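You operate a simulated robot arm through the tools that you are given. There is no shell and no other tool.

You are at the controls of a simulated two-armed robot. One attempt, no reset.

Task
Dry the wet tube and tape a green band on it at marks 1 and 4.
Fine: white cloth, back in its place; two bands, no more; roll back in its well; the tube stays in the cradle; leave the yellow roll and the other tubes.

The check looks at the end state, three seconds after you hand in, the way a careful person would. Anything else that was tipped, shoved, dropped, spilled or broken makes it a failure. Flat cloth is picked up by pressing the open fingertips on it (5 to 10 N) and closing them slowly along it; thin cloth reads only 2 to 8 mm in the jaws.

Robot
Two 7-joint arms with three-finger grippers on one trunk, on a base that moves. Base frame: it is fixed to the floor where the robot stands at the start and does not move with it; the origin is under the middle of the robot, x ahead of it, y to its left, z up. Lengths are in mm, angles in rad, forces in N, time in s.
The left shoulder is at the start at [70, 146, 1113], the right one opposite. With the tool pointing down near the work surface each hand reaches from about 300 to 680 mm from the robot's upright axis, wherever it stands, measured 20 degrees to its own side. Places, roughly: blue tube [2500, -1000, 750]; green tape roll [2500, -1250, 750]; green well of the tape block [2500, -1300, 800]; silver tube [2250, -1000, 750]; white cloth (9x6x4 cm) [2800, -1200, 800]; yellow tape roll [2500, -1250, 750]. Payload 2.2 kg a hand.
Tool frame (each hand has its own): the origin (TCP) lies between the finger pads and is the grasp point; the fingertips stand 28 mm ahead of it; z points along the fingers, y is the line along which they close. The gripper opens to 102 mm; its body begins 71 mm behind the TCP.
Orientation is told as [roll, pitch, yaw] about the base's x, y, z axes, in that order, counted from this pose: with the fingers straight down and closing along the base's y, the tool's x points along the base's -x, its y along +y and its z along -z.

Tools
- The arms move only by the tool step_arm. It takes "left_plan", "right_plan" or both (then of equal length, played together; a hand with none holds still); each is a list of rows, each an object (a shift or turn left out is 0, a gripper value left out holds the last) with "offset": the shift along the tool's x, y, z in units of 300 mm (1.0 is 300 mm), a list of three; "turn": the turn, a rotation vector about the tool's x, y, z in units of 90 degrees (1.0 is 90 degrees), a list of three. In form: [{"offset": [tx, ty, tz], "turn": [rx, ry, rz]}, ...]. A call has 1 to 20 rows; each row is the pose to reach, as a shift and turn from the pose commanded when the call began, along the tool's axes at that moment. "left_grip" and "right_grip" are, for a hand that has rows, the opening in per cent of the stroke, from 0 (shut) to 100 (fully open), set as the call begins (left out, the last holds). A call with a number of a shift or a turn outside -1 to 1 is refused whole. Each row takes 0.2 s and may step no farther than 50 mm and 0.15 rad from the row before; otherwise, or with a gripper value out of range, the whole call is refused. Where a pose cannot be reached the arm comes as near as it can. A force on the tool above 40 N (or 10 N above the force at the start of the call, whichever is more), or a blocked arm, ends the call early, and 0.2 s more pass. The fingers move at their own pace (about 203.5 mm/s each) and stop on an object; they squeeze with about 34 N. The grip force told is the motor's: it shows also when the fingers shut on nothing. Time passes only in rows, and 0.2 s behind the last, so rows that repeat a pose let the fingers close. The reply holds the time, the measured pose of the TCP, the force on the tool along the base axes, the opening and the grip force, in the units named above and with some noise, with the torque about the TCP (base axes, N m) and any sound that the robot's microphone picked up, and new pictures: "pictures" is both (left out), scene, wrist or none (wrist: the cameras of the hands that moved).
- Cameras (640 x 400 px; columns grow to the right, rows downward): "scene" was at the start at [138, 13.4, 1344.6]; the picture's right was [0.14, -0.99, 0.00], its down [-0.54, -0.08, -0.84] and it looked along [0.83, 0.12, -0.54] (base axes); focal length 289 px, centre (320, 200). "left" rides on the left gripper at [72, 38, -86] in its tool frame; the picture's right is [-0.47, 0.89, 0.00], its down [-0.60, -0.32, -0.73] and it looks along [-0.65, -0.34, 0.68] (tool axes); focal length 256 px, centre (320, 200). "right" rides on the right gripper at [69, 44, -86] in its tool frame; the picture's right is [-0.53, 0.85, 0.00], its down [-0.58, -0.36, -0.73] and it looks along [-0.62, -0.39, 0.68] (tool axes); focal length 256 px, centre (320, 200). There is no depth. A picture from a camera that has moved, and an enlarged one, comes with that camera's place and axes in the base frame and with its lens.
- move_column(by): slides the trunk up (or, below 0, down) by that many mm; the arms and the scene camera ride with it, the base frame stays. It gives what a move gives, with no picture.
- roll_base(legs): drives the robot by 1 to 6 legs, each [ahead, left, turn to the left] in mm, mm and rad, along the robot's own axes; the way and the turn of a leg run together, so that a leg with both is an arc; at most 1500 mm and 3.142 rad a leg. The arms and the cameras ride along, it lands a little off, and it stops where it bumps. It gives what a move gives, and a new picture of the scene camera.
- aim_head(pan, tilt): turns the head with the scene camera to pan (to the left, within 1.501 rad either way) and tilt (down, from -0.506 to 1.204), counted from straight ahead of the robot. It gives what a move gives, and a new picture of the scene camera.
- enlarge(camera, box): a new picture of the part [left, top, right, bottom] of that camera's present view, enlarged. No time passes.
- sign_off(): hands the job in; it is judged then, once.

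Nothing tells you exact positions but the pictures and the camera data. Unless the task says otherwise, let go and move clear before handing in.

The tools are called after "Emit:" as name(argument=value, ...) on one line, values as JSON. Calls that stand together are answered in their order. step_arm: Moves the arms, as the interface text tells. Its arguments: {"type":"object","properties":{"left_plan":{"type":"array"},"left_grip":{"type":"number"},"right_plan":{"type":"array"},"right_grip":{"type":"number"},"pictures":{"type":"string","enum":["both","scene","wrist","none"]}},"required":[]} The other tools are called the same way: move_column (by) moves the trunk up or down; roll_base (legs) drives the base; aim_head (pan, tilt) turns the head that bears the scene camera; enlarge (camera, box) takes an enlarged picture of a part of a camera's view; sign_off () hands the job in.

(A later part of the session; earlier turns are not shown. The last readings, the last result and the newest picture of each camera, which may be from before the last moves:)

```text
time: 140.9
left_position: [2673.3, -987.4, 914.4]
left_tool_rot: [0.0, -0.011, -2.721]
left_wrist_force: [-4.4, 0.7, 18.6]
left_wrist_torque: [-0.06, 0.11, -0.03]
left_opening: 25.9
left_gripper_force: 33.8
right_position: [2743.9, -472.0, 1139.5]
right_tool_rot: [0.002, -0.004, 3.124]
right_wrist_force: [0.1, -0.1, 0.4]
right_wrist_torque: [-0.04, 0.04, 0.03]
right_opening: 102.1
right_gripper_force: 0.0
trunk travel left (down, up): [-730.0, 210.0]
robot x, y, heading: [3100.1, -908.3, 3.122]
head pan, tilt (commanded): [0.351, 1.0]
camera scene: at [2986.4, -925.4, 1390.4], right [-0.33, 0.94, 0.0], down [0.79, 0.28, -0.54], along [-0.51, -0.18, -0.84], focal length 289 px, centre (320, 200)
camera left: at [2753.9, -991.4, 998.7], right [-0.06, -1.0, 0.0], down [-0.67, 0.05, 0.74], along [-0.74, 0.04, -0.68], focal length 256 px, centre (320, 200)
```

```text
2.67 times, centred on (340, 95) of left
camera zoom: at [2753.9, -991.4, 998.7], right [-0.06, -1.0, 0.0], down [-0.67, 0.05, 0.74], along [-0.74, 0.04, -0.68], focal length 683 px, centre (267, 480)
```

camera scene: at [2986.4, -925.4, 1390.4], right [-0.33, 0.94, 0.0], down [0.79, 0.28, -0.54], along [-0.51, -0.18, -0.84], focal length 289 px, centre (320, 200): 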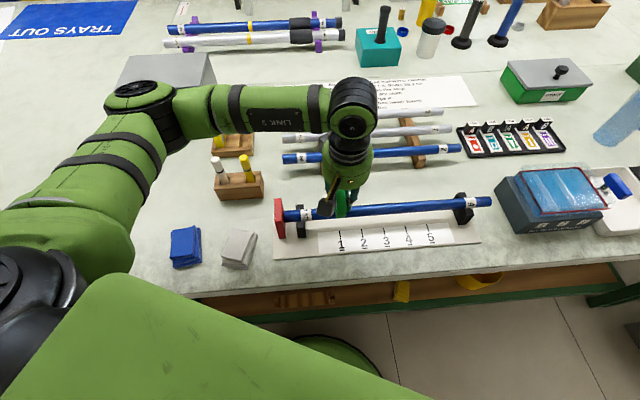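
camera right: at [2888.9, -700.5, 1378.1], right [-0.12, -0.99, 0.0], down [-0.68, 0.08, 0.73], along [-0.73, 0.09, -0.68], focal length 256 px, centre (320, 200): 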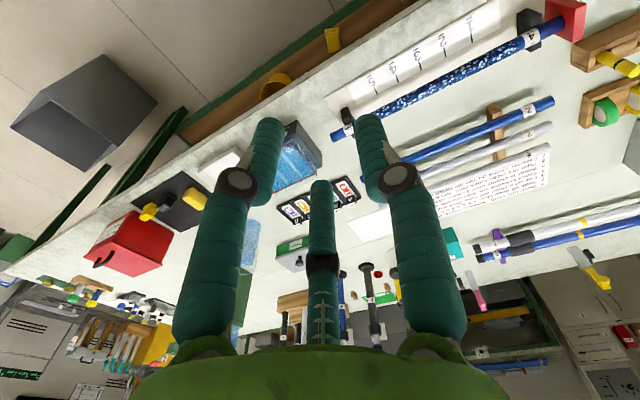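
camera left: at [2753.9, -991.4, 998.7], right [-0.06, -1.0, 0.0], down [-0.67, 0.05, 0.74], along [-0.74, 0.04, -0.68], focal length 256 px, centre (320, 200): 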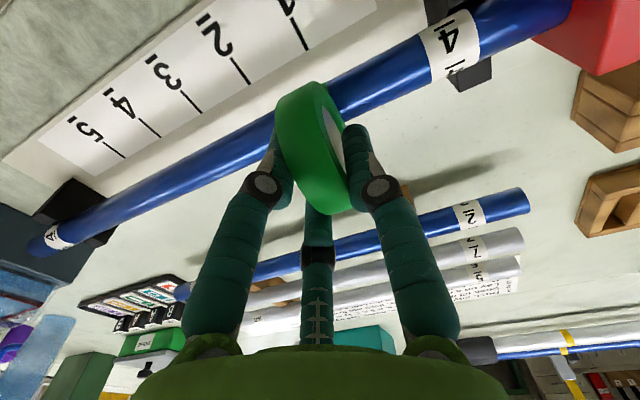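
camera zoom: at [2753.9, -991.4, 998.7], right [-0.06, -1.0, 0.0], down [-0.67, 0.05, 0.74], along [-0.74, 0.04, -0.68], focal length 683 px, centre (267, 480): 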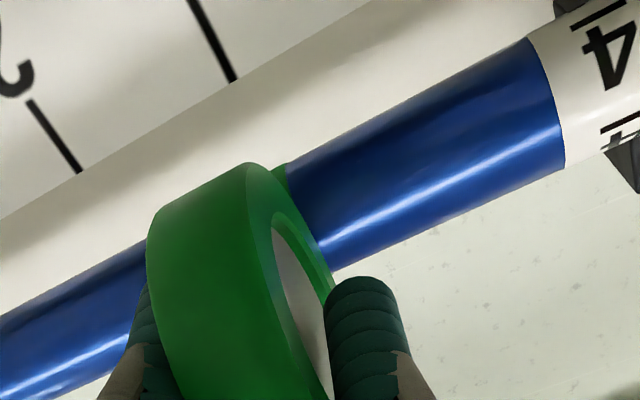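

A green band has appeared on the tube under the roll. I lift straight up and inspect it.

Emit:
step_arm(left_plan=[{"offset": [0, 0, -0.03]}, {"offset": [0, 0, -0.1]}, {"offset": [0, 0, -0.2]}], pictures="both")

Emit:
enlarge(camera="scene", box=[270, 170, 430, 270])

```text
time: 141.7
left_position: [2672.1, -987.7, 973.3]
left_tool_rot: [0.002, -0.006, -2.721]
left_wrist_force: [0.3, 0.2, -0.3]
left_wrist_torque: [-0.03, 0.0, 0.0]
left_opening: 25.7
left_gripper_force: 34.3
right_position: [2741.2, -472.0, 1139.8]
right_tool_rot: [0.001, 0.0, 3.124]
right_wrist_force: [-0.2, 0.0, -0.2]
right_wrist_torque: [0.0, -0.01, -0.02]
right_opening: 102.1
right_gripper_force: 0.1
trunk travel left (down, up): [-730.0, 210.0]
robot x, y, heading: [3102.4, -906.4, 3.126]
head pan, tilt (commanded): [0.351, 1.0]
camera scene: at [2985.1, -925.7, 1390.3], right [-0.33, 0.94, 0.0], down [0.8, 0.28, -0.54], along [-0.51, -0.18, -0.84], focal length 289 px, centre (320, 200)
camera left: at [2753.8, -991.8, 1057.7], right [-0.06, -1.0, 0.0], down [-0.68, 0.05, 0.74], along [-0.73, 0.04, -0.68], focal length 256 px, centre (320, 200)
```

scene: 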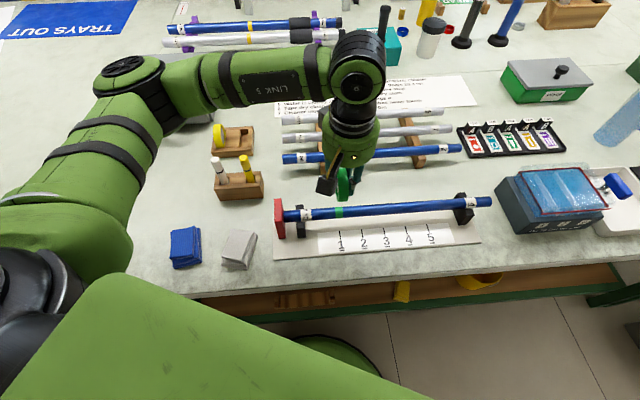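
left: 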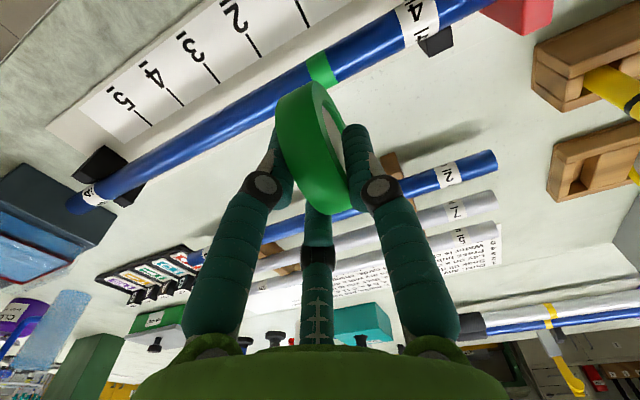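

```text
4.00 times, centred on (350, 220) of scene
camera zoom: at [2985.1, -925.7, 1390.3], right [-0.33, 0.94, 0.0], down [0.8, 0.28, -0.54], along [-0.51, -0.18, -0.84], focal length 1157 px, centre (200, 120)
```

zoom: 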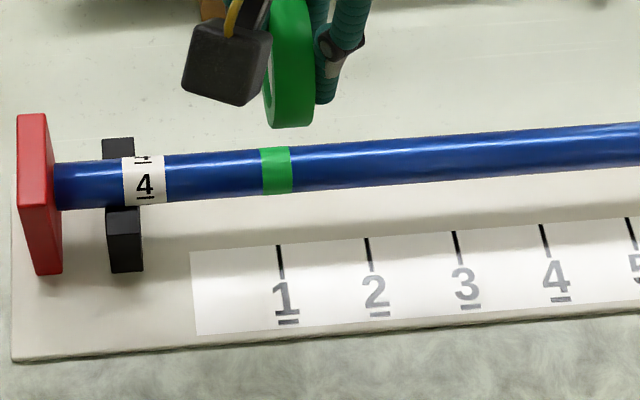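

Band 1 sits at mark 1 (within ~3 mm, slightly left), 16 mm wide. I now move 152.5 mm right along the tube, staying high, to line up with mark 4.

Emit:
step_arm(left_plan=[{"offset": [0, -0.1, 0]}, {"offset": [0, -0.2, 0]}, {"offset": [0, -0.3, 0]}, {"offset": [0, -0.4, 0]}, {"offset": [0, -0.508, 0]}], pictures="both")

Emit:
enlarge(camera="scene", box=[330, 160, 490, 260])

```text
time: 142.9
left_position: [2608.2, -846.7, 972.6]
left_tool_rot: [0.001, -0.009, -2.721]
left_wrist_force: [0.8, 0.1, -0.9]
left_wrist_torque: [-0.04, 0.01, -0.02]
left_opening: 25.4
left_gripper_force: 34.5
right_position: [2740.9, -470.8, 1138.1]
right_tool_rot: [0.002, 0.0, 3.124]
right_wrist_force: [-0.1, -0.5, -0.4]
right_wrist_torque: [-0.01, 0.02, 0.0]
right_opening: 102.2
right_gripper_force: 0.1
trunk travel left (down, up): [-730.0, 210.0]
robot x, y, heading: [3101.0, -901.9, 3.126]
head pan, tilt (commanded): [0.351, 1.0]
camera scene: at [2984.6, -924.0, 1390.4], right [-0.33, 0.94, 0.0], down [0.8, 0.27, -0.54], along [-0.51, -0.18, -0.84], focal length 289 px, centre (320, 200)
camera left: at [2689.8, -850.6, 1056.9], right [-0.06, -1.0, 0.01], down [-0.68, 0.05, 0.74], along [-0.73, 0.04, -0.68], focal length 256 px, centre (320, 200)
```

scene: 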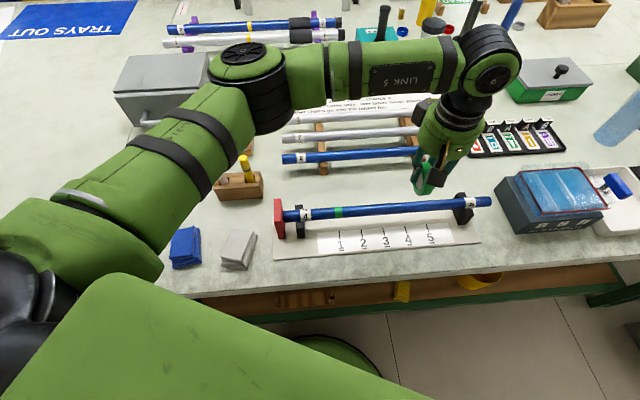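
left: 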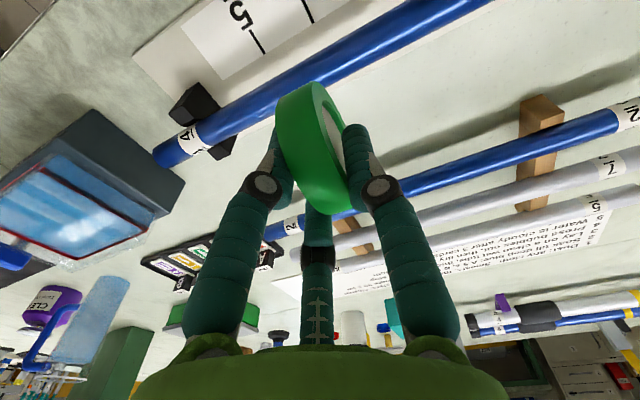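

```text
4.00 times, centred on (410, 210) of scene
camera zoom: at [2984.6, -924.0, 1390.4], right [-0.33, 0.94, 0.0], down [0.8, 0.27, -0.54], along [-0.51, -0.18, -0.84], focal length 1157 px, centre (-40, 160)
```

zoom: 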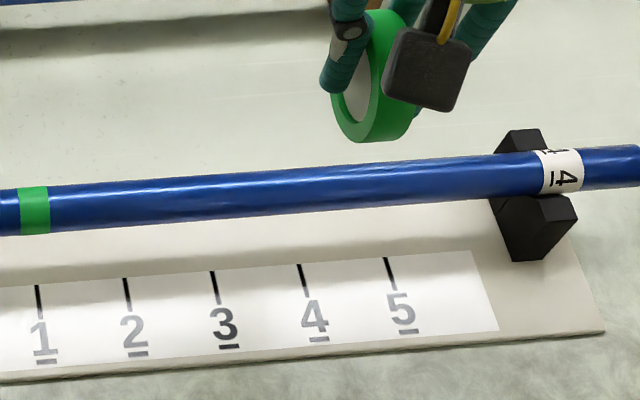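

Reach is fine. By both estimates I'm about 3 mm too far right; I correct left 3 mm and descend to just above the tube to verify.

Emit:
step_arm(left_plan=[{"offset": [0, 0.009, 0.06]}, {"offset": [0, 0.009, 0.12]}, {"offset": [0, 0.009, 0.165]}], pictures="both")

Emit:
enlarge(camera="scene", box=[330, 160, 490, 260])

Emit:
enlarge(camera="left", box=[140, 0, 460, 200])

```text
time: 143.7
left_position: [2608.6, -850.3, 923.6]
left_tool_rot: [0.001, -0.008, -2.72]
left_wrist_force: [0.4, 0.3, -0.6]
left_wrist_torque: [0.02, 0.0, -0.02]
left_opening: 25.6
left_gripper_force: 34.0
right_position: [2740.8, -473.1, 1139.0]
right_tool_rot: [0.001, -0.003, 3.126]
right_wrist_force: [0.0, -0.3, -0.3]
right_wrist_torque: [0.01, -0.01, 0.0]
right_opening: 102.2
right_gripper_force: 0.1
trunk travel left (down, up): [-730.0, 210.0]
robot x, y, heading: [3103.3, -903.2, 3.124]
head pan, tilt (commanded): [0.351, 1.0]
camera scene: at [2984.7, -926.3, 1390.4], right [-0.33, 0.94, 0.0], down [0.8, 0.28, -0.54], along [-0.51, -0.18, -0.84], focal length 289 px, centre (320, 200)
camera left: at [2690.5, -855.4, 1008.6], right [-0.06, -1.0, 0.0], down [-0.68, 0.05, 0.74], along [-0.74, 0.04, -0.68], focal length 256 px, centre (320, 200)
```

scene: 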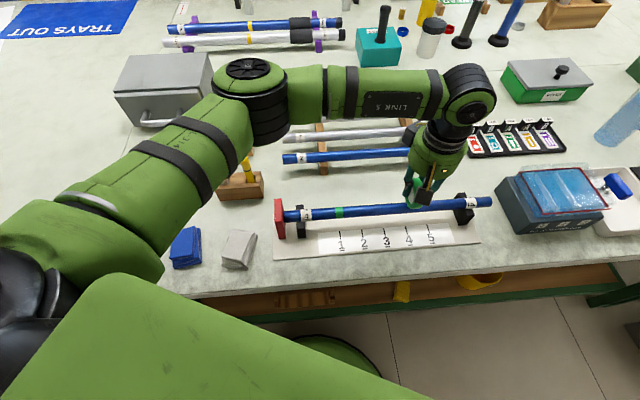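
left: 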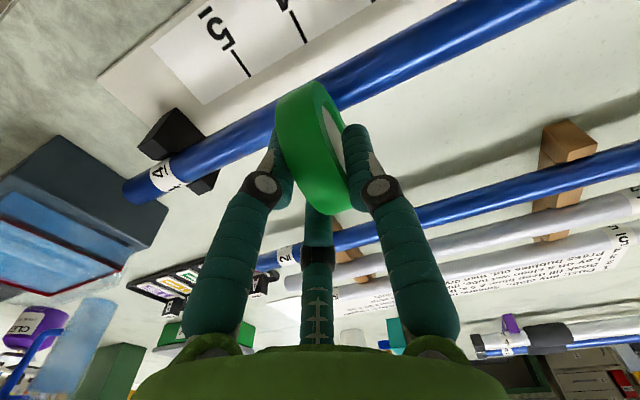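

```text
4.00 times, centred on (410, 210) of scene
camera zoom: at [2984.7, -926.3, 1390.4], right [-0.33, 0.94, 0.0], down [0.8, 0.28, -0.54], along [-0.51, -0.18, -0.84], focal length 1157 px, centre (-40, 160)
```

zoom: 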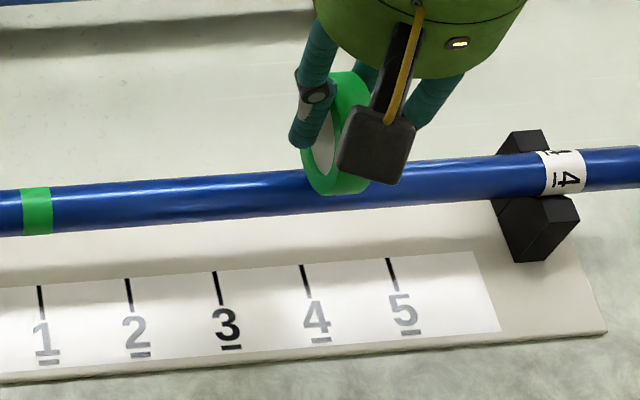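

```text
2.00 times, centred on (300, 100) of left
camera zoom: at [2690.5, -855.4, 1008.6], right [-0.06, -1.0, 0.0], down [-0.68, 0.05, 0.74], along [-0.74, 0.04, -0.68], focal length 512 px, centre (360, 400)
```

zoom: 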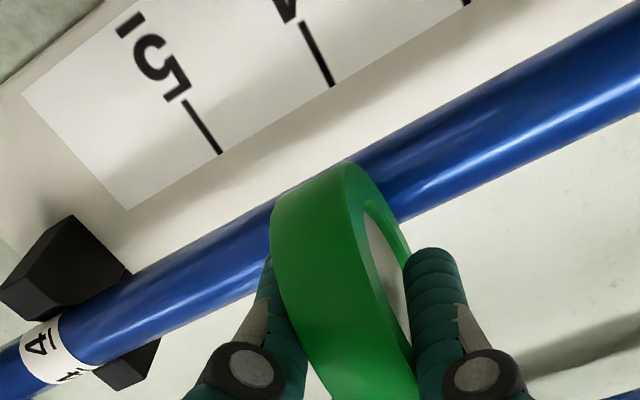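

I'll compare the tick position in exactly the same wrist-camera crop as I had at mark 1.

Emit:
enlarge(camera="left", box=[220, 20, 460, 170])

```text
2.67 times, centred on (340, 95) of left
camera zoom: at [2690.5, -855.4, 1008.6], right [-0.06, -1.0, 0.0], down [-0.68, 0.05, 0.74], along [-0.74, 0.04, -0.68], focal length 683 px, centre (267, 480)
```

zoom: 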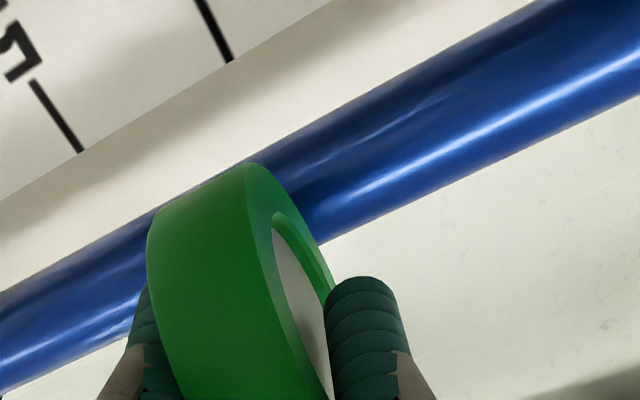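

Compared with mark 1, I'm about 1.5 mm further left, and band 1 sat about 2 mm left, so I shift 3 mm right and touch down gently, checking after each step.

Emit:
step_arm(left_plan=[{"offset": [0, -0.01, 0.006]}, {"offset": [0, -0.01, 0.015]}, {"offset": [0, -0.01, 0.02]}], pictures="wrist")

Emit:
enlarge(camera="left", box=[220, 20, 460, 170])

```text
time: 144.5
left_position: [2609.1, -847.8, 919.0]
left_tool_rot: [0.0, -0.008, -2.72]
left_wrist_force: [-0.4, -0.2, 0.4]
left_wrist_torque: [-0.04, 0.0, 0.01]
left_opening: 25.7
left_gripper_force: 33.9
right_position: [2740.7, -473.2, 1141.7]
right_tool_rot: [0.001, -0.002, 3.124]
right_wrist_force: [0.0, 0.0, 0.1]
right_wrist_torque: [0.01, 0.01, -0.01]
right_opening: 102.2
right_gripper_force: 0.1
trunk travel left (down, up): [-730.0, 210.0]
robot x, y, heading: [3099.6, -904.9, 3.128]
head pan, tilt (commanded): [0.351, 1.0]
camera left: at [2690.2, -852.4, 1002.5], right [-0.06, -1.0, 0.0], down [-0.68, 0.05, 0.74], along [-0.73, 0.04, -0.68], focal length 256 px, centre (320, 200)
```

left: 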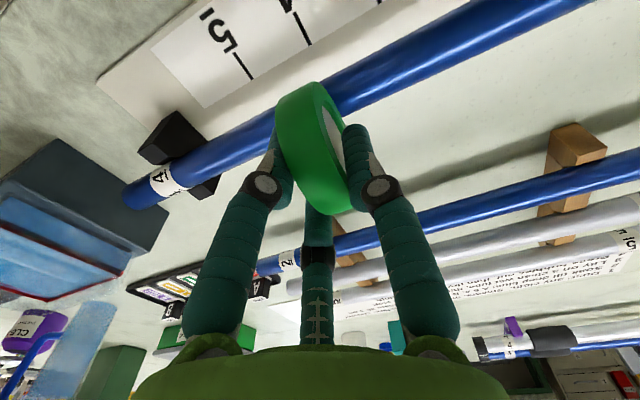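

```text
2.67 times, centred on (340, 95) of left
camera zoom: at [2690.2, -852.4, 1002.5], right [-0.06, -1.0, 0.0], down [-0.68, 0.05, 0.74], along [-0.73, 0.04, -0.68], focal length 683 px, centre (267, 480)
```

zoom: 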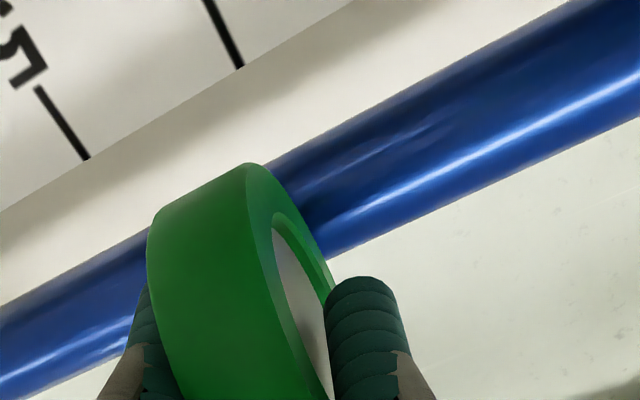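

Emit:
step_arm(left_plan=[{"offset": [0, 0, 0.006]}, {"offset": [0, 0, 0.011]}], pictures="none")

```text
time: 145.1
left_position: [2609.1, -848.0, 914.1]
left_tool_rot: [0.001, -0.008, -2.721]
left_wrist_force: [-1.1, -0.1, 0.6]
left_wrist_torque: [0.01, 0.0, 0.01]
left_opening: 25.9
left_gripper_force: 33.8
right_position: [2740.4, -473.4, 1139.6]
right_tool_rot: [0.002, -0.002, 3.124]
right_wrist_force: [-0.8, -0.3, -0.2]
right_wrist_torque: [-0.04, -0.01, 0.01]
right_opening: 101.8
right_gripper_force: 0.0
trunk travel left (down, up): [-730.0, 210.0]
robot x, y, heading: [3104.6, -905.6, 3.116]
head pan, tilt (commanded): [0.351, 1.0]
```

Emit:
step_arm(left_plan=[{"offset": [0, 0, 0.003]}, {"offset": [0, 0, 0.005]}], pictures="none")

```text
time: 145.7
left_position: [2609.3, -849.5, 915.0]
left_tool_rot: [-0.001, -0.007, -2.722]
left_wrist_force: [-0.2, -1.2, 4.6]
left_wrist_torque: [-0.07, -0.07, 0.01]
left_opening: 25.8
left_gripper_force: 33.7
right_position: [2741.4, -473.8, 1141.2]
right_tool_rot: [0.002, -0.004, 3.124]
right_wrist_force: [0.1, -0.5, -0.7]
right_wrist_torque: [0.04, 0.04, -0.03]
right_opening: 102.1
right_gripper_force: 0.1
trunk travel left (down, up): [-730.0, 210.0]
robot x, y, heading: [3097.7, -904.8, 3.118]
head pan, tilt (commanded): [0.351, 1.0]
```

Light contact (4.6 N). I press slightly more and look for the band.

Emit:
step_arm(left_plan=[{"offset": [0, 0, 0.003]}, {"offset": [0, 0, 0.003]}, {"offset": [0, 0, 0.003]}], pictures="both")

Emit:
enlarge(camera="scene", box=[380, 170, 480, 230])

Emit:
enlarge(camera="left", box=[220, 20, 460, 170])

```text
time: 146.5
left_position: [2608.7, -849.5, 914.7]
left_tool_rot: [-0.002, -0.011, -2.721]
left_wrist_force: [-1.7, 0.0, 11.4]
left_wrist_torque: [-0.08, 0.01, -0.01]
left_opening: 25.8
left_gripper_force: 33.9
right_position: [2741.8, -472.6, 1141.2]
right_tool_rot: [0.002, -0.004, 3.124]
right_wrist_force: [0.5, -0.2, -0.4]
right_wrist_torque: [0.03, -0.02, 0.01]
right_opening: 101.9
right_gripper_force: 0.1
trunk travel left (down, up): [-730.0, 210.0]
robot x, y, heading: [3100.4, -906.9, 3.122]
head pan, tilt (commanded): [0.351, 1.0]
camera scene: at [2986.3, -926.2, 1390.6], right [-0.33, 0.94, 0.0], down [0.79, 0.28, -0.54], along [-0.51, -0.18, -0.84], focal length 289 px, centre (320, 200)
camera left: at [2690.8, -852.5, 998.0], right [-0.06, -1.0, 0.0], down [-0.67, 0.04, 0.74], along [-0.74, 0.04, -0.67], focal length 256 px, centre (320, 200)
```

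scene: 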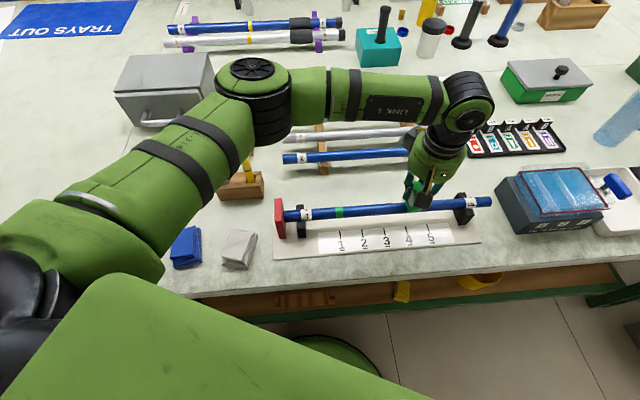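
left: 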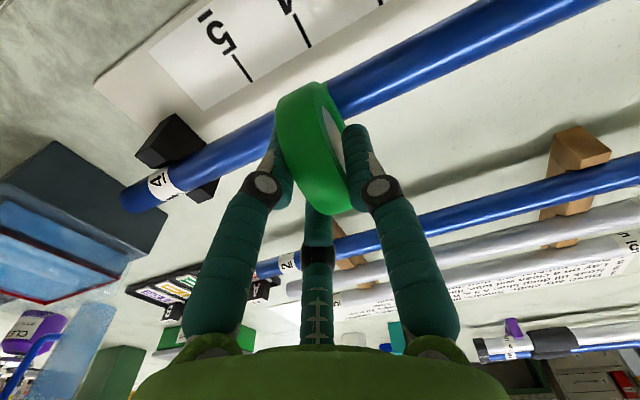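

```text
6.40 times, centred on (430, 200) of scene
camera zoom: at [2986.3, -926.2, 1390.6], right [-0.33, 0.94, 0.0], down [0.79, 0.28, -0.54], along [-0.51, -0.18, -0.84], focal length 1851 px, centre (-384, 200)
```

zoom: 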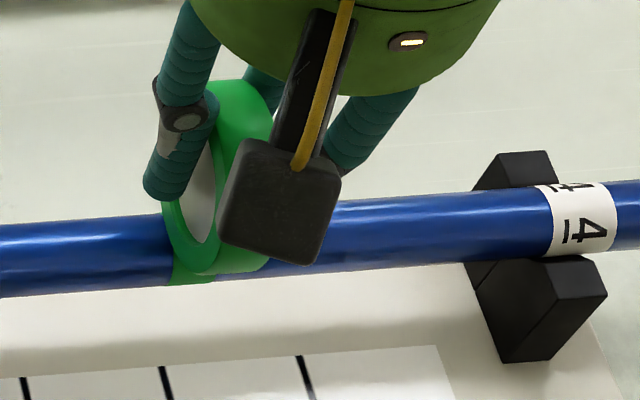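

```text
2.67 times, centred on (340, 95) of left
camera zoom: at [2690.8, -852.5, 998.0], right [-0.06, -1.0, 0.0], down [-0.67, 0.04, 0.74], along [-0.74, 0.04, -0.67], focal length 683 px, centre (267, 480)
```

zoom: 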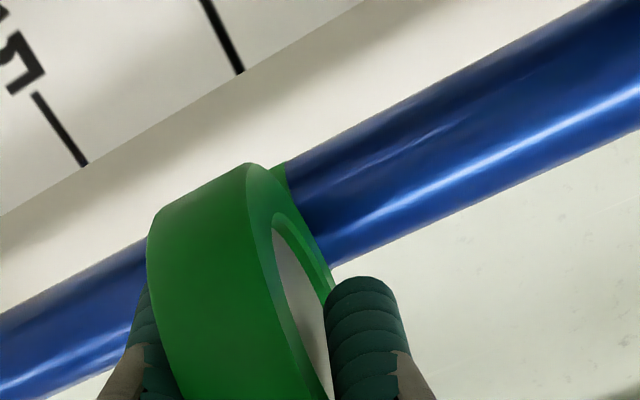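

The second band has appeared under the roll. I lift straight up well clear and check both bands.

Emit:
step_arm(left_plan=[{"offset": [0, 0, -0.03]}, {"offset": [0, 0, -0.12]}, {"offset": [0, 0, -0.25]}], pictures="scene")

Emit:
enlarge(camera="scene", box=[330, 160, 490, 260])

```text
time: 147.3
left_position: [2609.6, -848.6, 988.5]
left_tool_rot: [0.001, -0.008, -2.721]
left_wrist_force: [0.1, 0.2, -0.4]
left_wrist_torque: [0.02, 0.02, -0.01]
left_opening: 25.3
left_gripper_force: 33.4
right_position: [2741.7, -473.3, 1140.7]
right_tool_rot: [0.003, -0.002, 3.123]
right_wrist_force: [-0.4, 1.3, -0.3]
right_wrist_torque: [0.01, 0.0, 0.0]
right_opening: 101.9
right_gripper_force: 0.0
trunk travel left (down, up): [-730.0, 210.0]
robot x, y, heading: [3100.5, -903.6, 3.129]
head pan, tilt (commanded): [0.351, 1.0]
camera scene: at [2985.5, -925.9, 1390.3], right [-0.33, 0.94, 0.0], down [0.79, 0.28, -0.54], along [-0.51, -0.18, -0.84], focal length 289 px, centre (320, 200)
```

scene: 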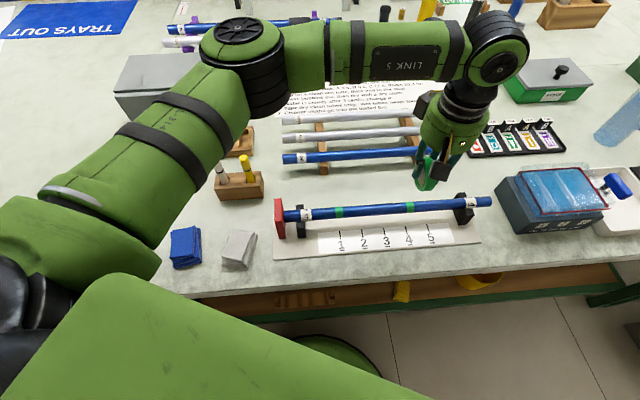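

```text
4.00 times, centred on (410, 210) of scene
camera zoom: at [2985.5, -925.9, 1390.3], right [-0.33, 0.94, 0.0], down [0.79, 0.28, -0.54], along [-0.51, -0.18, -0.84], focal length 1157 px, centre (-40, 160)
```

zoom: 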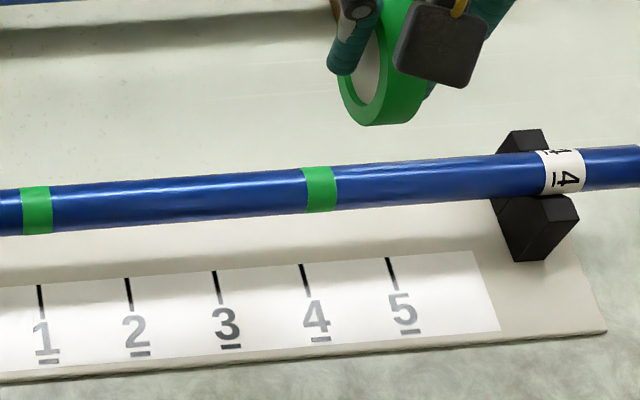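

Both bands are where they should be: one at mark 1, one at mark 4 (each within about 2–3 mm). Now the roll goes back: I carry it high to above the green well.

Emit:
step_arm(left_plan=[{"offset": [-0.09, 0.124, 0]}, {"offset": [-0.18, 0.248, 0]}, {"offset": [-0.27, 0.372, 0]}, {"offset": [-0.36, 0.496, 0]}, {"offset": [-0.45, 0.62, 0]}], pictures="none")

Emit:
aim_head(pan=0.65, tilt=0.8)

```text
time: 148.5
left_position: [2562.3, -1074.4, 989.3]
left_tool_rot: [-0.001, -0.01, -2.722]
left_wrist_force: [-0.3, -0.1, -0.2]
left_wrist_torque: [-0.01, -0.01, 0.02]
left_opening: 25.5
left_gripper_force: 34.4
right_position: [2741.3, -474.3, 1140.7]
right_tool_rot: [0.0, -0.003, 3.125]
right_wrist_force: [0.5, -0.3, 1.3]
right_wrist_torque: [0.02, -0.01, 0.0]
right_opening: 101.9
right_gripper_force: 0.0
trunk travel left (down, up): [-730.0, 210.0]
robot x, y, heading: [3099.7, -905.7, 3.124]
head pan, tilt (commanded): [0.351, 1.0]
```

```text
time: 149.3
left_position: [2562.6, -1072.0, 989.4]
left_tool_rot: [-0.001, -0.007, -2.721]
left_wrist_force: [0.3, 0.0, 0.4]
left_wrist_torque: [0.01, 0.0, 0.01]
left_opening: 25.7
left_gripper_force: 33.7
right_position: [2741.7, -471.9, 1141.2]
right_tool_rot: [0.001, -0.001, 3.124]
right_wrist_force: [0.4, 1.0, 0.1]
right_wrist_torque: [-0.02, 0.01, 0.0]
right_opening: 101.9
right_gripper_force: 0.1
trunk travel left (down, up): [-730.0, 210.0]
robot x, y, heading: [3100.3, -902.8, 3.126]
head pan, tilt (commanded): [0.649, 0.799]
camera scene: at [2985.5, -950.3, 1405.5], right [-0.59, 0.81, 0.0], down [0.58, 0.42, -0.7], along [-0.56, -0.41, -0.72], focal length 289 px, centre (320, 200)
```

scene: 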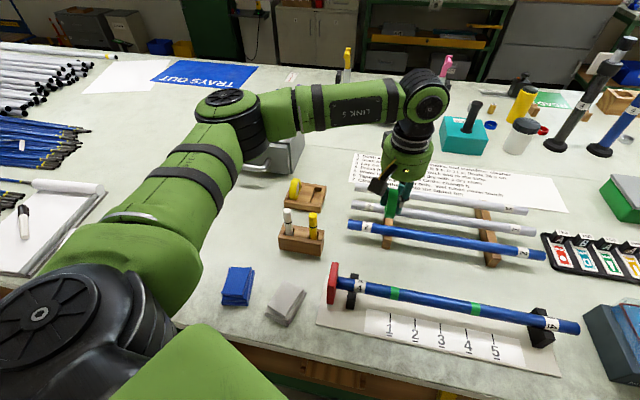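

Emit:
step_arm(left_plan=[{"offset": [-0.09, 0.124, 0]}, {"offset": [-0.18, 0.248, 0]}, {"offset": [-0.27, 0.372, 0], "turn": [0, 0, 0.012]}, {"offset": [-0.36, 0.496, 0], "turn": [0, 0, 0.0242]}, {"offset": [-0.452, 0.6217, 0], "turn": [0, 0, 0.0242]}, {"offset": [-0.452, 0.6217, 0.1], "turn": [0, 0, 0.0242]}, {"offset": [-0.452, 0.6217, 0.19], "turn": [0, 0, 0.0242]}, {"offset": [-0.452, 0.6217, 0.19], "turn": [0, 0, 0.0242]}], pictures="both")

Emit:
enlarge(camera="scene", box=[240, 130, 400, 230])

Emit:
enlarge(camera="left", box=[220, 0, 460, 150])

```text
time: 151.1
left_position: [2515.8, -1299.5, 932.9]
left_tool_rot: [0.002, -0.009, -2.759]
left_wrist_force: [0.7, 0.3, 0.9]
left_wrist_torque: [-0.01, 0.02, -0.01]
left_opening: 25.5
left_gripper_force: 34.0
right_position: [2742.2, -473.3, 1140.2]
right_tool_rot: [0.001, -0.002, 3.124]
right_wrist_force: [-0.3, -0.5, -0.7]
right_wrist_torque: [0.0, -0.02, 0.04]
right_opening: 102.0
right_gripper_force: 0.0
trunk travel left (down, up): [-730.0, 210.0]
robot x, y, heading: [3101.2, -907.3, 3.127]
head pan, tilt (commanded): [0.649, 0.799]
camera scene: at [2985.8, -950.8, 1405.5], right [-0.59, 0.81, 0.0], down [0.58, 0.42, -0.7], along [-0.56, -0.41, -0.72], focal length 289 px, centre (320, 200)
camera left: at [2596.3, -1306.3, 1017.0], right [-0.1, -0.99, 0.0], down [-0.67, 0.07, 0.74], along [-0.73, 0.07, -0.68], focal length 256 px, centre (320, 200)
```

scene: 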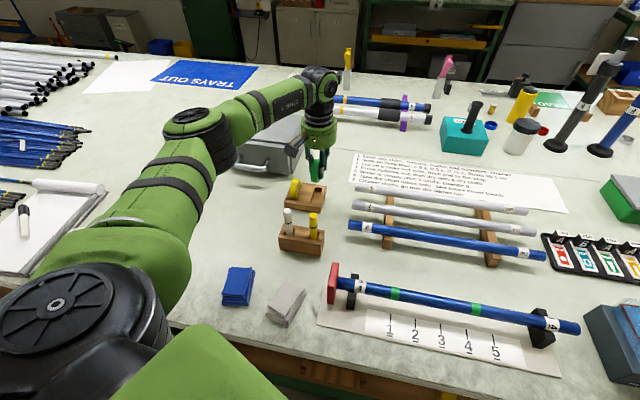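
left: 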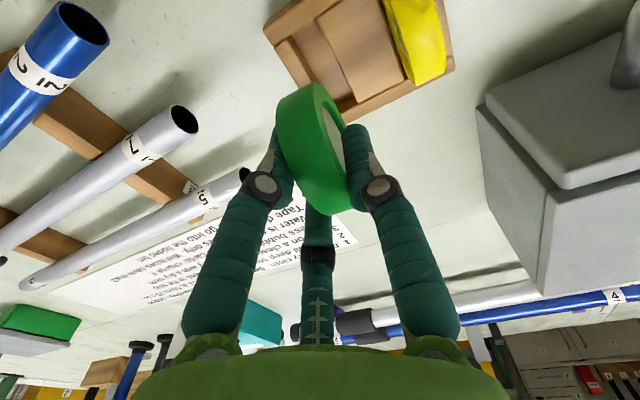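

```text
4.00 times, centred on (320, 180) of scene
camera zoom: at [2985.8, -950.8, 1405.5], right [-0.59, 0.81, 0.0], down [0.58, 0.42, -0.7], along [-0.56, -0.41, -0.72], focal length 1157 px, centre (320, 280)
```

zoom: 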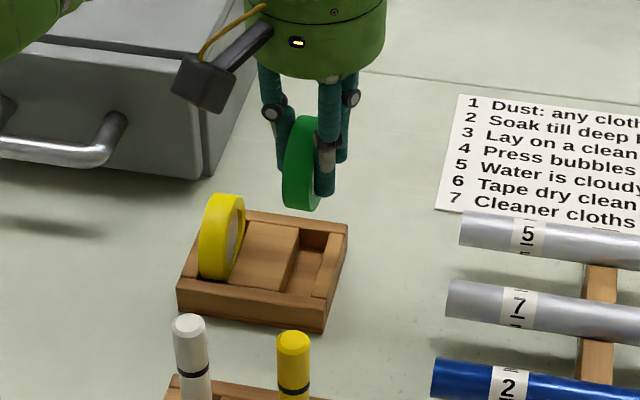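

```text
2.67 times, centred on (340, 75) of left
camera zoom: at [2596.3, -1306.3, 1017.0], right [-0.1, -0.99, 0.0], down [-0.67, 0.07, 0.74], along [-0.73, 0.07, -0.68], focal length 683 px, centre (267, 533)
```

zoom: 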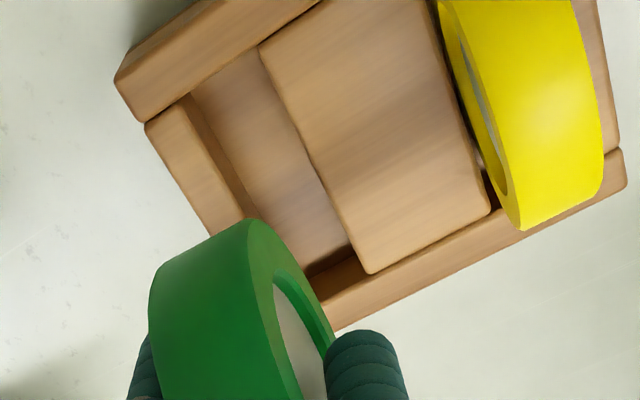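

The empty well is below. I lower to the same height as just after I lifted the roll (z≈909.6) so I can compare the identical camera crop.

Emit:
step_arm(left_plan=[{"offset": [0, 0, 0.04]}, {"offset": [0, 0, 0.077]}, {"offset": [0, 0, 0.077]}], pictures="wrist")

Emit:
enlarge(camera="left", box=[220, 50, 460, 200])

Emit:
enlarge(camera="scene", box=[240, 130, 400, 230])

```text
time: 151.9
left_position: [2514.6, -1299.0, 911.0]
left_tool_rot: [0.0, -0.01, -2.76]
left_wrist_force: [-0.4, 0.1, -0.1]
left_wrist_torque: [-0.02, -0.01, 0.03]
left_opening: 25.5
left_gripper_force: 34.3
right_position: [2740.2, -472.5, 1140.3]
right_tool_rot: [0.002, -0.002, 3.125]
right_wrist_force: [0.1, 0.4, 0.1]
right_wrist_torque: [-0.01, 0.0, 0.01]
right_opening: 102.3
right_gripper_force: 0.1
trunk travel left (down, up): [-730.0, 210.0]
robot x, y, heading: [3097.1, -901.1, 3.12]
head pan, tilt (commanded): [0.649, 0.799]
camera left: at [2595.3, -1306.1, 994.1], right [-0.1, -0.99, 0.01], down [-0.67, 0.07, 0.74], along [-0.73, 0.07, -0.68], focal length 256 px, centre (320, 200)
```

left: 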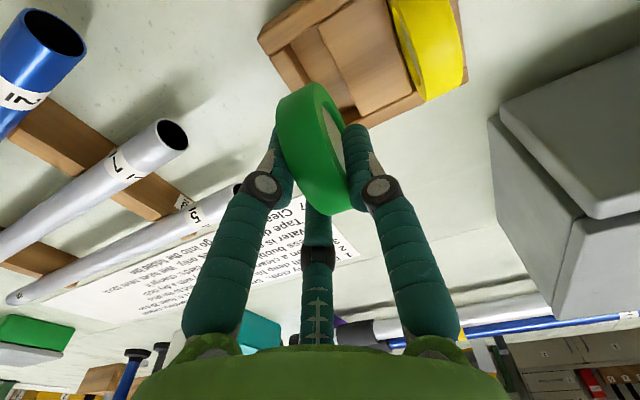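

```text
2.67 times, centred on (340, 125) of left
camera zoom: at [2595.3, -1306.1, 994.1], right [-0.1, -0.99, 0.01], down [-0.67, 0.07, 0.74], along [-0.73, 0.07, -0.68], focal length 683 px, centre (267, 400)
```

zoom: 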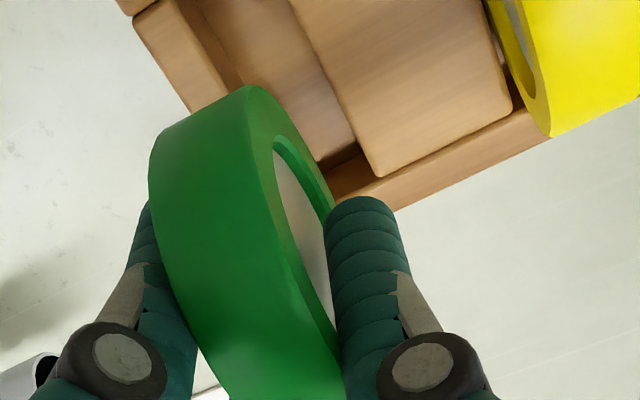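

```text
4.00 times, centred on (320, 180) of scene
camera zoom: at [2985.7, -950.7, 1405.5], right [-0.59, 0.81, 0.0], down [0.58, 0.42, -0.7], along [-0.56, -0.41, -0.72], focal length 1157 px, centre (320, 280)
```

zoom: 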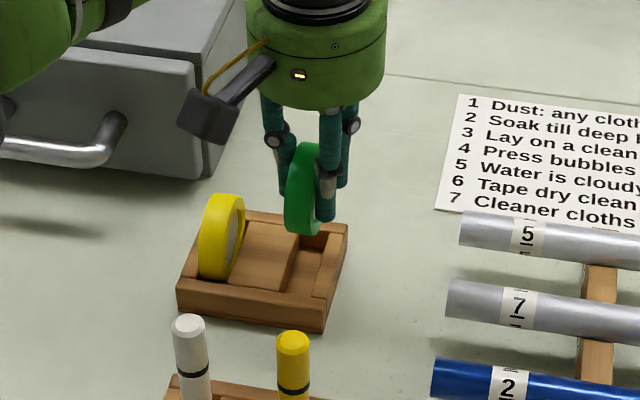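

Nearly identical to the post-lift view; I correct about 1.2 mm to the right and descend to just above the slot.

Emit:
step_arm(left_plan=[{"offset": [0, -0.004, 0.04]}, {"offset": [0, -0.004, 0.08]}, {"offset": [0, -0.004, 0.1]}, {"offset": [0, -0.004, 0.1]}], pictures="wrist")

Emit:
enlarge(camera="left", box=[220, 20, 460, 170])

Emit:
enlarge(camera="scene", box=[270, 150, 360, 210])

```text
time: 152.9
left_position: [2512.8, -1298.1, 879.8]
left_tool_rot: [0.001, -0.008, -2.76]
left_wrist_force: [-0.2, -0.4, -0.3]
left_wrist_torque: [0.02, 0.01, -0.01]
left_opening: 25.9
left_gripper_force: 33.8
right_position: [2740.8, -473.6, 1140.3]
right_tool_rot: [0.002, -0.002, 3.123]
right_wrist_force: [0.4, 0.2, 0.6]
right_wrist_torque: [-0.03, -0.03, -0.01]
right_opening: 102.1
right_gripper_force: 0.1
trunk travel left (down, up): [-730.0, 210.0]
robot x, y, heading: [3103.8, -903.4, 3.121]
head pan, tilt (commanded): [0.649, 0.799]
camera left: at [2594.6, -1305.5, 963.9], right [-0.1, -0.99, 0.0], down [-0.67, 0.07, 0.74], along [-0.73, 0.07, -0.68], focal length 256 px, centre (320, 200)
```

left: 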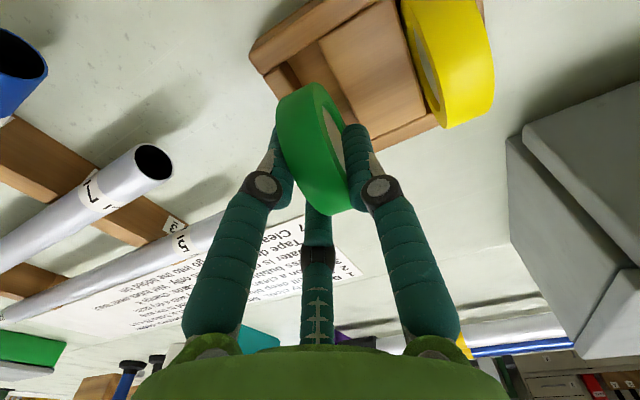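

```text
2.67 times, centred on (340, 95) of left
camera zoom: at [2594.6, -1305.5, 963.9], right [-0.1, -0.99, 0.0], down [-0.67, 0.07, 0.74], along [-0.73, 0.07, -0.68], focal length 683 px, centre (267, 480)
```

zoom: 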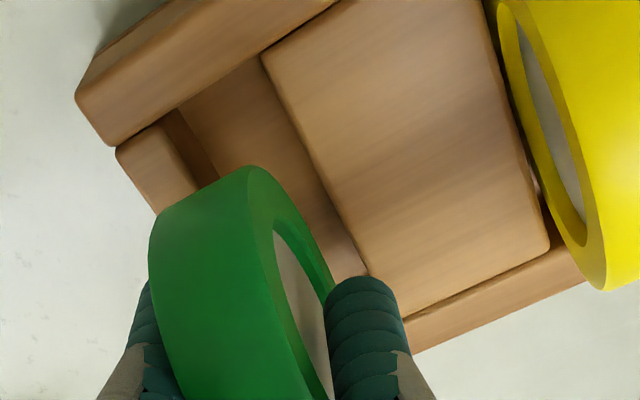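

```text
6.67 times, centred on (315, 180) of scene
camera zoom: at [2985.5, -950.8, 1405.5], right [-0.59, 0.81, 0.0], down [0.58, 0.42, -0.7], along [-0.56, -0.41, -0.72], focal length 1928 px, centre (353, 333)
```

zoom: 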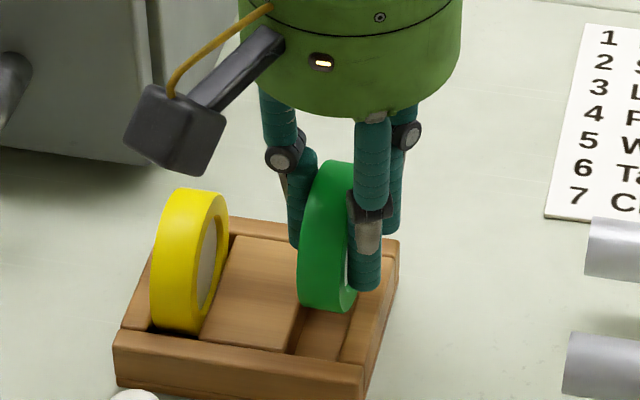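

Emit:
step_arm(left_plan=[{"offset": [0, 0, 0.015]}, {"offset": [0, 0, 0.03]}, {"offset": [0, 0, 0.03]}], pictures="wrist")

Emit:
enlarge(camera="left", box=[220, 20, 460, 170])

Emit:
enlarge(camera="scene", box=[270, 150, 360, 210])

```text
time: 153.7
left_position: [2512.5, -1298.3, 874.8]
left_tool_rot: [0.0, -0.016, -2.759]
left_wrist_force: [-2.0, -2.9, 15.1]
left_wrist_torque: [-0.03, 0.06, 0.0]
left_opening: 25.8
left_gripper_force: 34.6
right_position: [2742.9, -471.9, 1140.9]
right_tool_rot: [0.002, -0.003, 3.124]
right_wrist_force: [-0.2, -0.3, 0.1]
right_wrist_torque: [-0.01, 0.01, 0.03]
right_opening: 102.2
right_gripper_force: 0.1
trunk travel left (down, up): [-730.0, 210.0]
robot x, y, heading: [3099.3, -907.2, 3.125]
head pan, tilt (commanded): [0.649, 0.799]
camera left: at [2595.2, -1305.2, 958.1], right [-0.1, -0.99, 0.01], down [-0.67, 0.07, 0.74], along [-0.74, 0.07, -0.67], focal length 256 px, centre (320, 200)
```

left: 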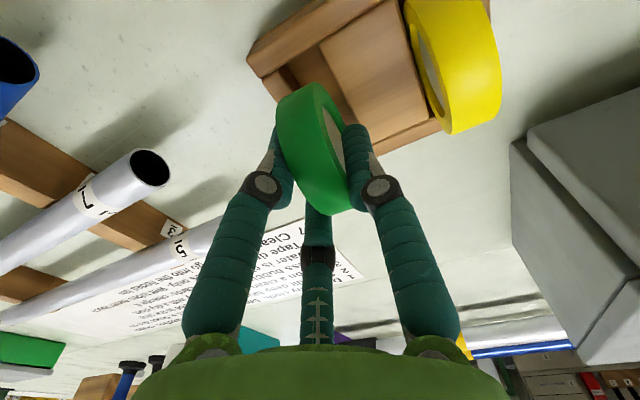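

```text
2.67 times, centred on (340, 95) of left
camera zoom: at [2595.2, -1305.2, 958.1], right [-0.1, -0.99, 0.01], down [-0.67, 0.07, 0.74], along [-0.74, 0.07, -0.67], focal length 683 px, centre (267, 480)
```

zoom: 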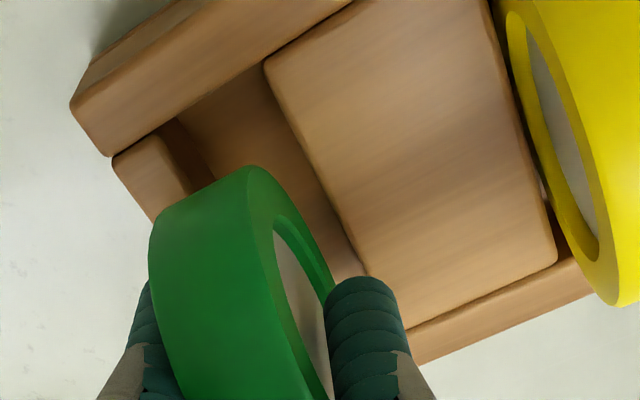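

```text
6.67 times, centred on (315, 180) of scene
camera zoom: at [2988.0, -949.5, 1406.0], right [-0.59, 0.81, 0.0], down [0.58, 0.42, -0.7], along [-0.56, -0.41, -0.72], focal length 1928 px, centre (353, 333)
```

zoom: 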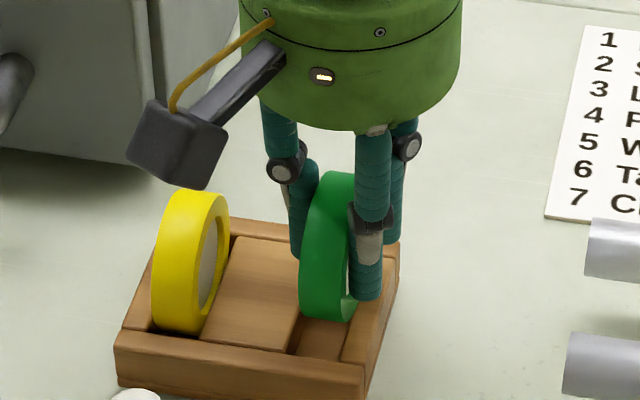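

The roll touched the right side wall of the slot. From the wrist view the slot spans tool y≈-4.5 to 19.7 with the roll centred at ≈4, so I lift 6 mm, shift left 3.5 mm and toward me 2 mm, then try again.

Emit:
step_arm(left_plan=[{"offset": [0, 0, -0.03]}, {"offset": [0.005, 0.012, -0.03]}, {"offset": [0.005, 0.012, -0.03]}], pictures="wrist")

Emit:
enlarge(camera="left", box=[220, 20, 460, 170])

```text
time: 154.5
left_position: [2515.5, -1301.5, 879.5]
left_tool_rot: [0.001, -0.008, -2.758]
left_wrist_force: [-0.3, 0.5, -0.3]
left_wrist_torque: [-0.01, -0.01, 0.0]
left_opening: 25.9
left_gripper_force: 33.4
right_position: [2741.1, -472.8, 1139.5]
right_tool_rot: [0.002, 0.0, 3.125]
right_wrist_force: [0.5, 0.6, 0.2]
right_wrist_torque: [-0.02, -0.02, -0.01]
right_opening: 101.9
right_gripper_force: 0.1
trunk travel left (down, up): [-730.0, 210.0]
robot x, y, heading: [3099.5, -904.6, 3.126]
head pan, tilt (commanded): [0.649, 0.799]
camera left: at [2596.9, -1308.4, 963.4], right [-0.1, -0.99, 0.0], down [-0.67, 0.07, 0.74], along [-0.73, 0.07, -0.68], focal length 256 px, centre (320, 200)
```

left: 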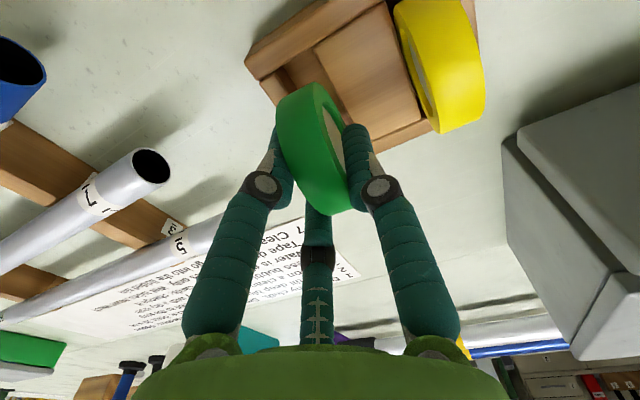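

```text
2.67 times, centred on (340, 95) of left
camera zoom: at [2596.9, -1308.4, 963.4], right [-0.1, -0.99, 0.0], down [-0.67, 0.07, 0.74], along [-0.73, 0.07, -0.68], focal length 683 px, centre (267, 480)
```

zoom: 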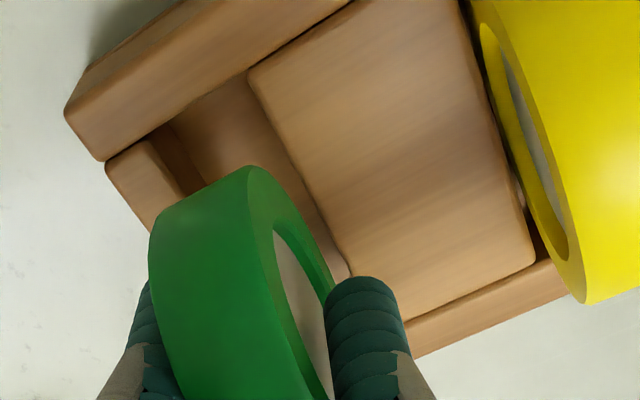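

Now the slot centre (tool y≈3.9) coincides with the roll. Lowering again with a force check.

Emit:
step_arm(left_plan=[{"offset": [0, 0, 0.015]}, {"offset": [0, 0, 0.03]}, {"offset": [0, 0, 0.038]}], pictures="none")

```text
time: 155.3
left_position: [2516.0, -1300.7, 869.7]
left_tool_rot: [-0.001, -0.008, -2.758]
left_wrist_force: [-0.4, 0.0, -0.4]
left_wrist_torque: [-0.02, 0.0, 0.02]
left_opening: 26.0
left_gripper_force: 34.6
right_position: [2741.7, -472.6, 1140.6]
right_tool_rot: [0.002, -0.002, 3.125]
right_wrist_force: [0.5, 0.4, 0.7]
right_wrist_torque: [-0.03, -0.01, -0.02]
right_opening: 102.1
right_gripper_force: 0.0
trunk travel left (down, up): [-730.0, 210.0]
robot x, y, heading: [3100.5, -904.0, 3.125]
head pan, tilt (commanded): [0.649, 0.799]
```

The roll is entering the slot with no resistance. Continuing down in small steps.

Emit:
step_arm(left_plan=[{"offset": [0, 0, 0.012]}, {"offset": [0, 0, 0.024]}, {"offset": [0, 0, 0.033]}], pictures="wrist")

Emit:
enlarge(camera="scene", box=[270, 150, 360, 210])

```text
time: 156.1
left_position: [2515.5, -1300.8, 859.3]
left_tool_rot: [0.002, -0.007, -2.761]
left_wrist_force: [0.6, 0.5, -0.1]
left_wrist_torque: [-0.02, 0.02, 0.06]
left_opening: 25.6
left_gripper_force: 33.7
right_position: [2740.1, -473.2, 1139.7]
right_tool_rot: [0.001, -0.002, 3.123]
right_wrist_force: [0.3, 0.3, 0.0]
right_wrist_torque: [0.02, -0.02, 0.0]
right_opening: 102.1
right_gripper_force: 0.0
trunk travel left (down, up): [-730.0, 210.0]
robot x, y, heading: [3105.0, -901.7, 3.123]
head pan, tilt (commanded): [0.649, 0.799]
camera left: at [2597.0, -1308.1, 942.8], right [-0.1, -0.99, 0.0], down [-0.67, 0.07, 0.74], along [-0.73, 0.07, -0.68], focal length 256 px, centre (320, 200)
```

left: 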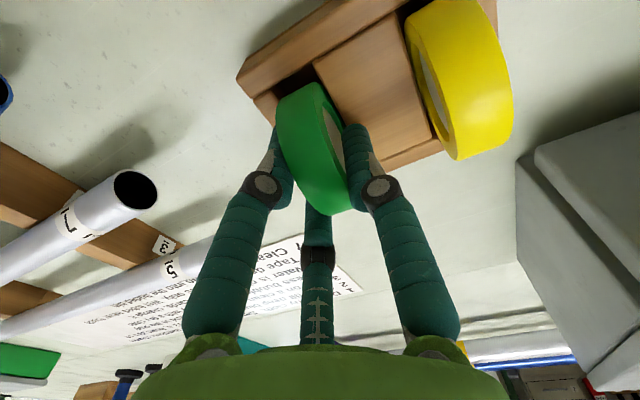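

```text
6.67 times, centred on (315, 180) of scene
camera zoom: at [2985.5, -950.9, 1405.5], right [-0.59, 0.81, 0.0], down [0.58, 0.42, -0.7], along [-0.56, -0.41, -0.72], focal length 1928 px, centre (353, 333)
```

zoom: 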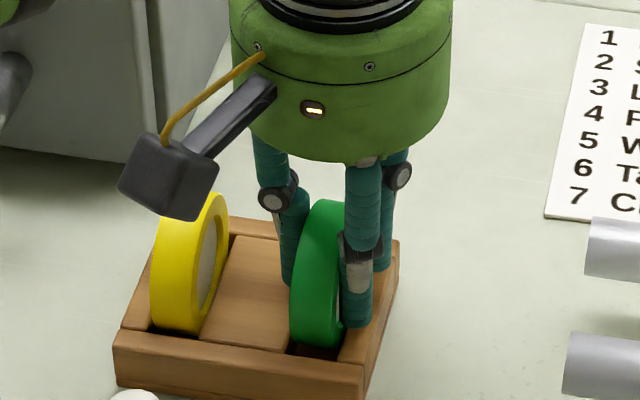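

Emit:
step_arm(left_plan=[{"offset": [0, 0, 0.005]}, {"offset": [0, 0, 0.01]}], pictures="none")

```text
time: 156.7
left_position: [2515.1, -1299.4, 855.5]
left_tool_rot: [0.0, -0.009, -2.759]
left_wrist_force: [-0.4, -0.8, 1.2]
left_wrist_torque: [-0.01, 0.02, -0.02]
left_opening: 25.7
left_gripper_force: 34.0
right_position: [2740.5, -473.1, 1140.6]
right_tool_rot: [0.002, 0.001, 3.124]
right_wrist_force: [-0.2, -0.1, -1.3]
right_wrist_torque: [0.01, 0.0, -0.01]
right_opening: 102.0
right_gripper_force: 0.1
trunk travel left (down, up): [-730.0, 210.0]
robot x, y, heading: [3100.5, -904.0, 3.128]
head pan, tilt (commanded): [0.649, 0.799]
```

Emit:
step_arm(left_plan=[{"offset": [0, 0, 0.003]}, {"offset": [0, 0, 0.003]}], pictures="none")

```text
time: 157.3
left_position: [2516.1, -1300.7, 855.8]
left_tool_rot: [0.001, -0.009, -2.759]
left_wrist_force: [1.2, -0.3, -0.4]
left_wrist_torque: [0.01, -0.01, -0.01]
left_opening: 25.7
left_gripper_force: 33.7
right_position: [2740.6, -472.2, 1140.9]
right_tool_rot: [0.001, -0.001, 3.124]
right_wrist_force: [0.4, 0.0, -0.2]
right_wrist_torque: [-0.03, 0.02, -0.01]
right_opening: 102.0
right_gripper_force: 0.1
trunk travel left (down, up): [-730.0, 210.0]
robot x, y, heading: [3100.8, -904.6, 3.124]
head pan, tilt (commanded): [0.649, 0.799]
```

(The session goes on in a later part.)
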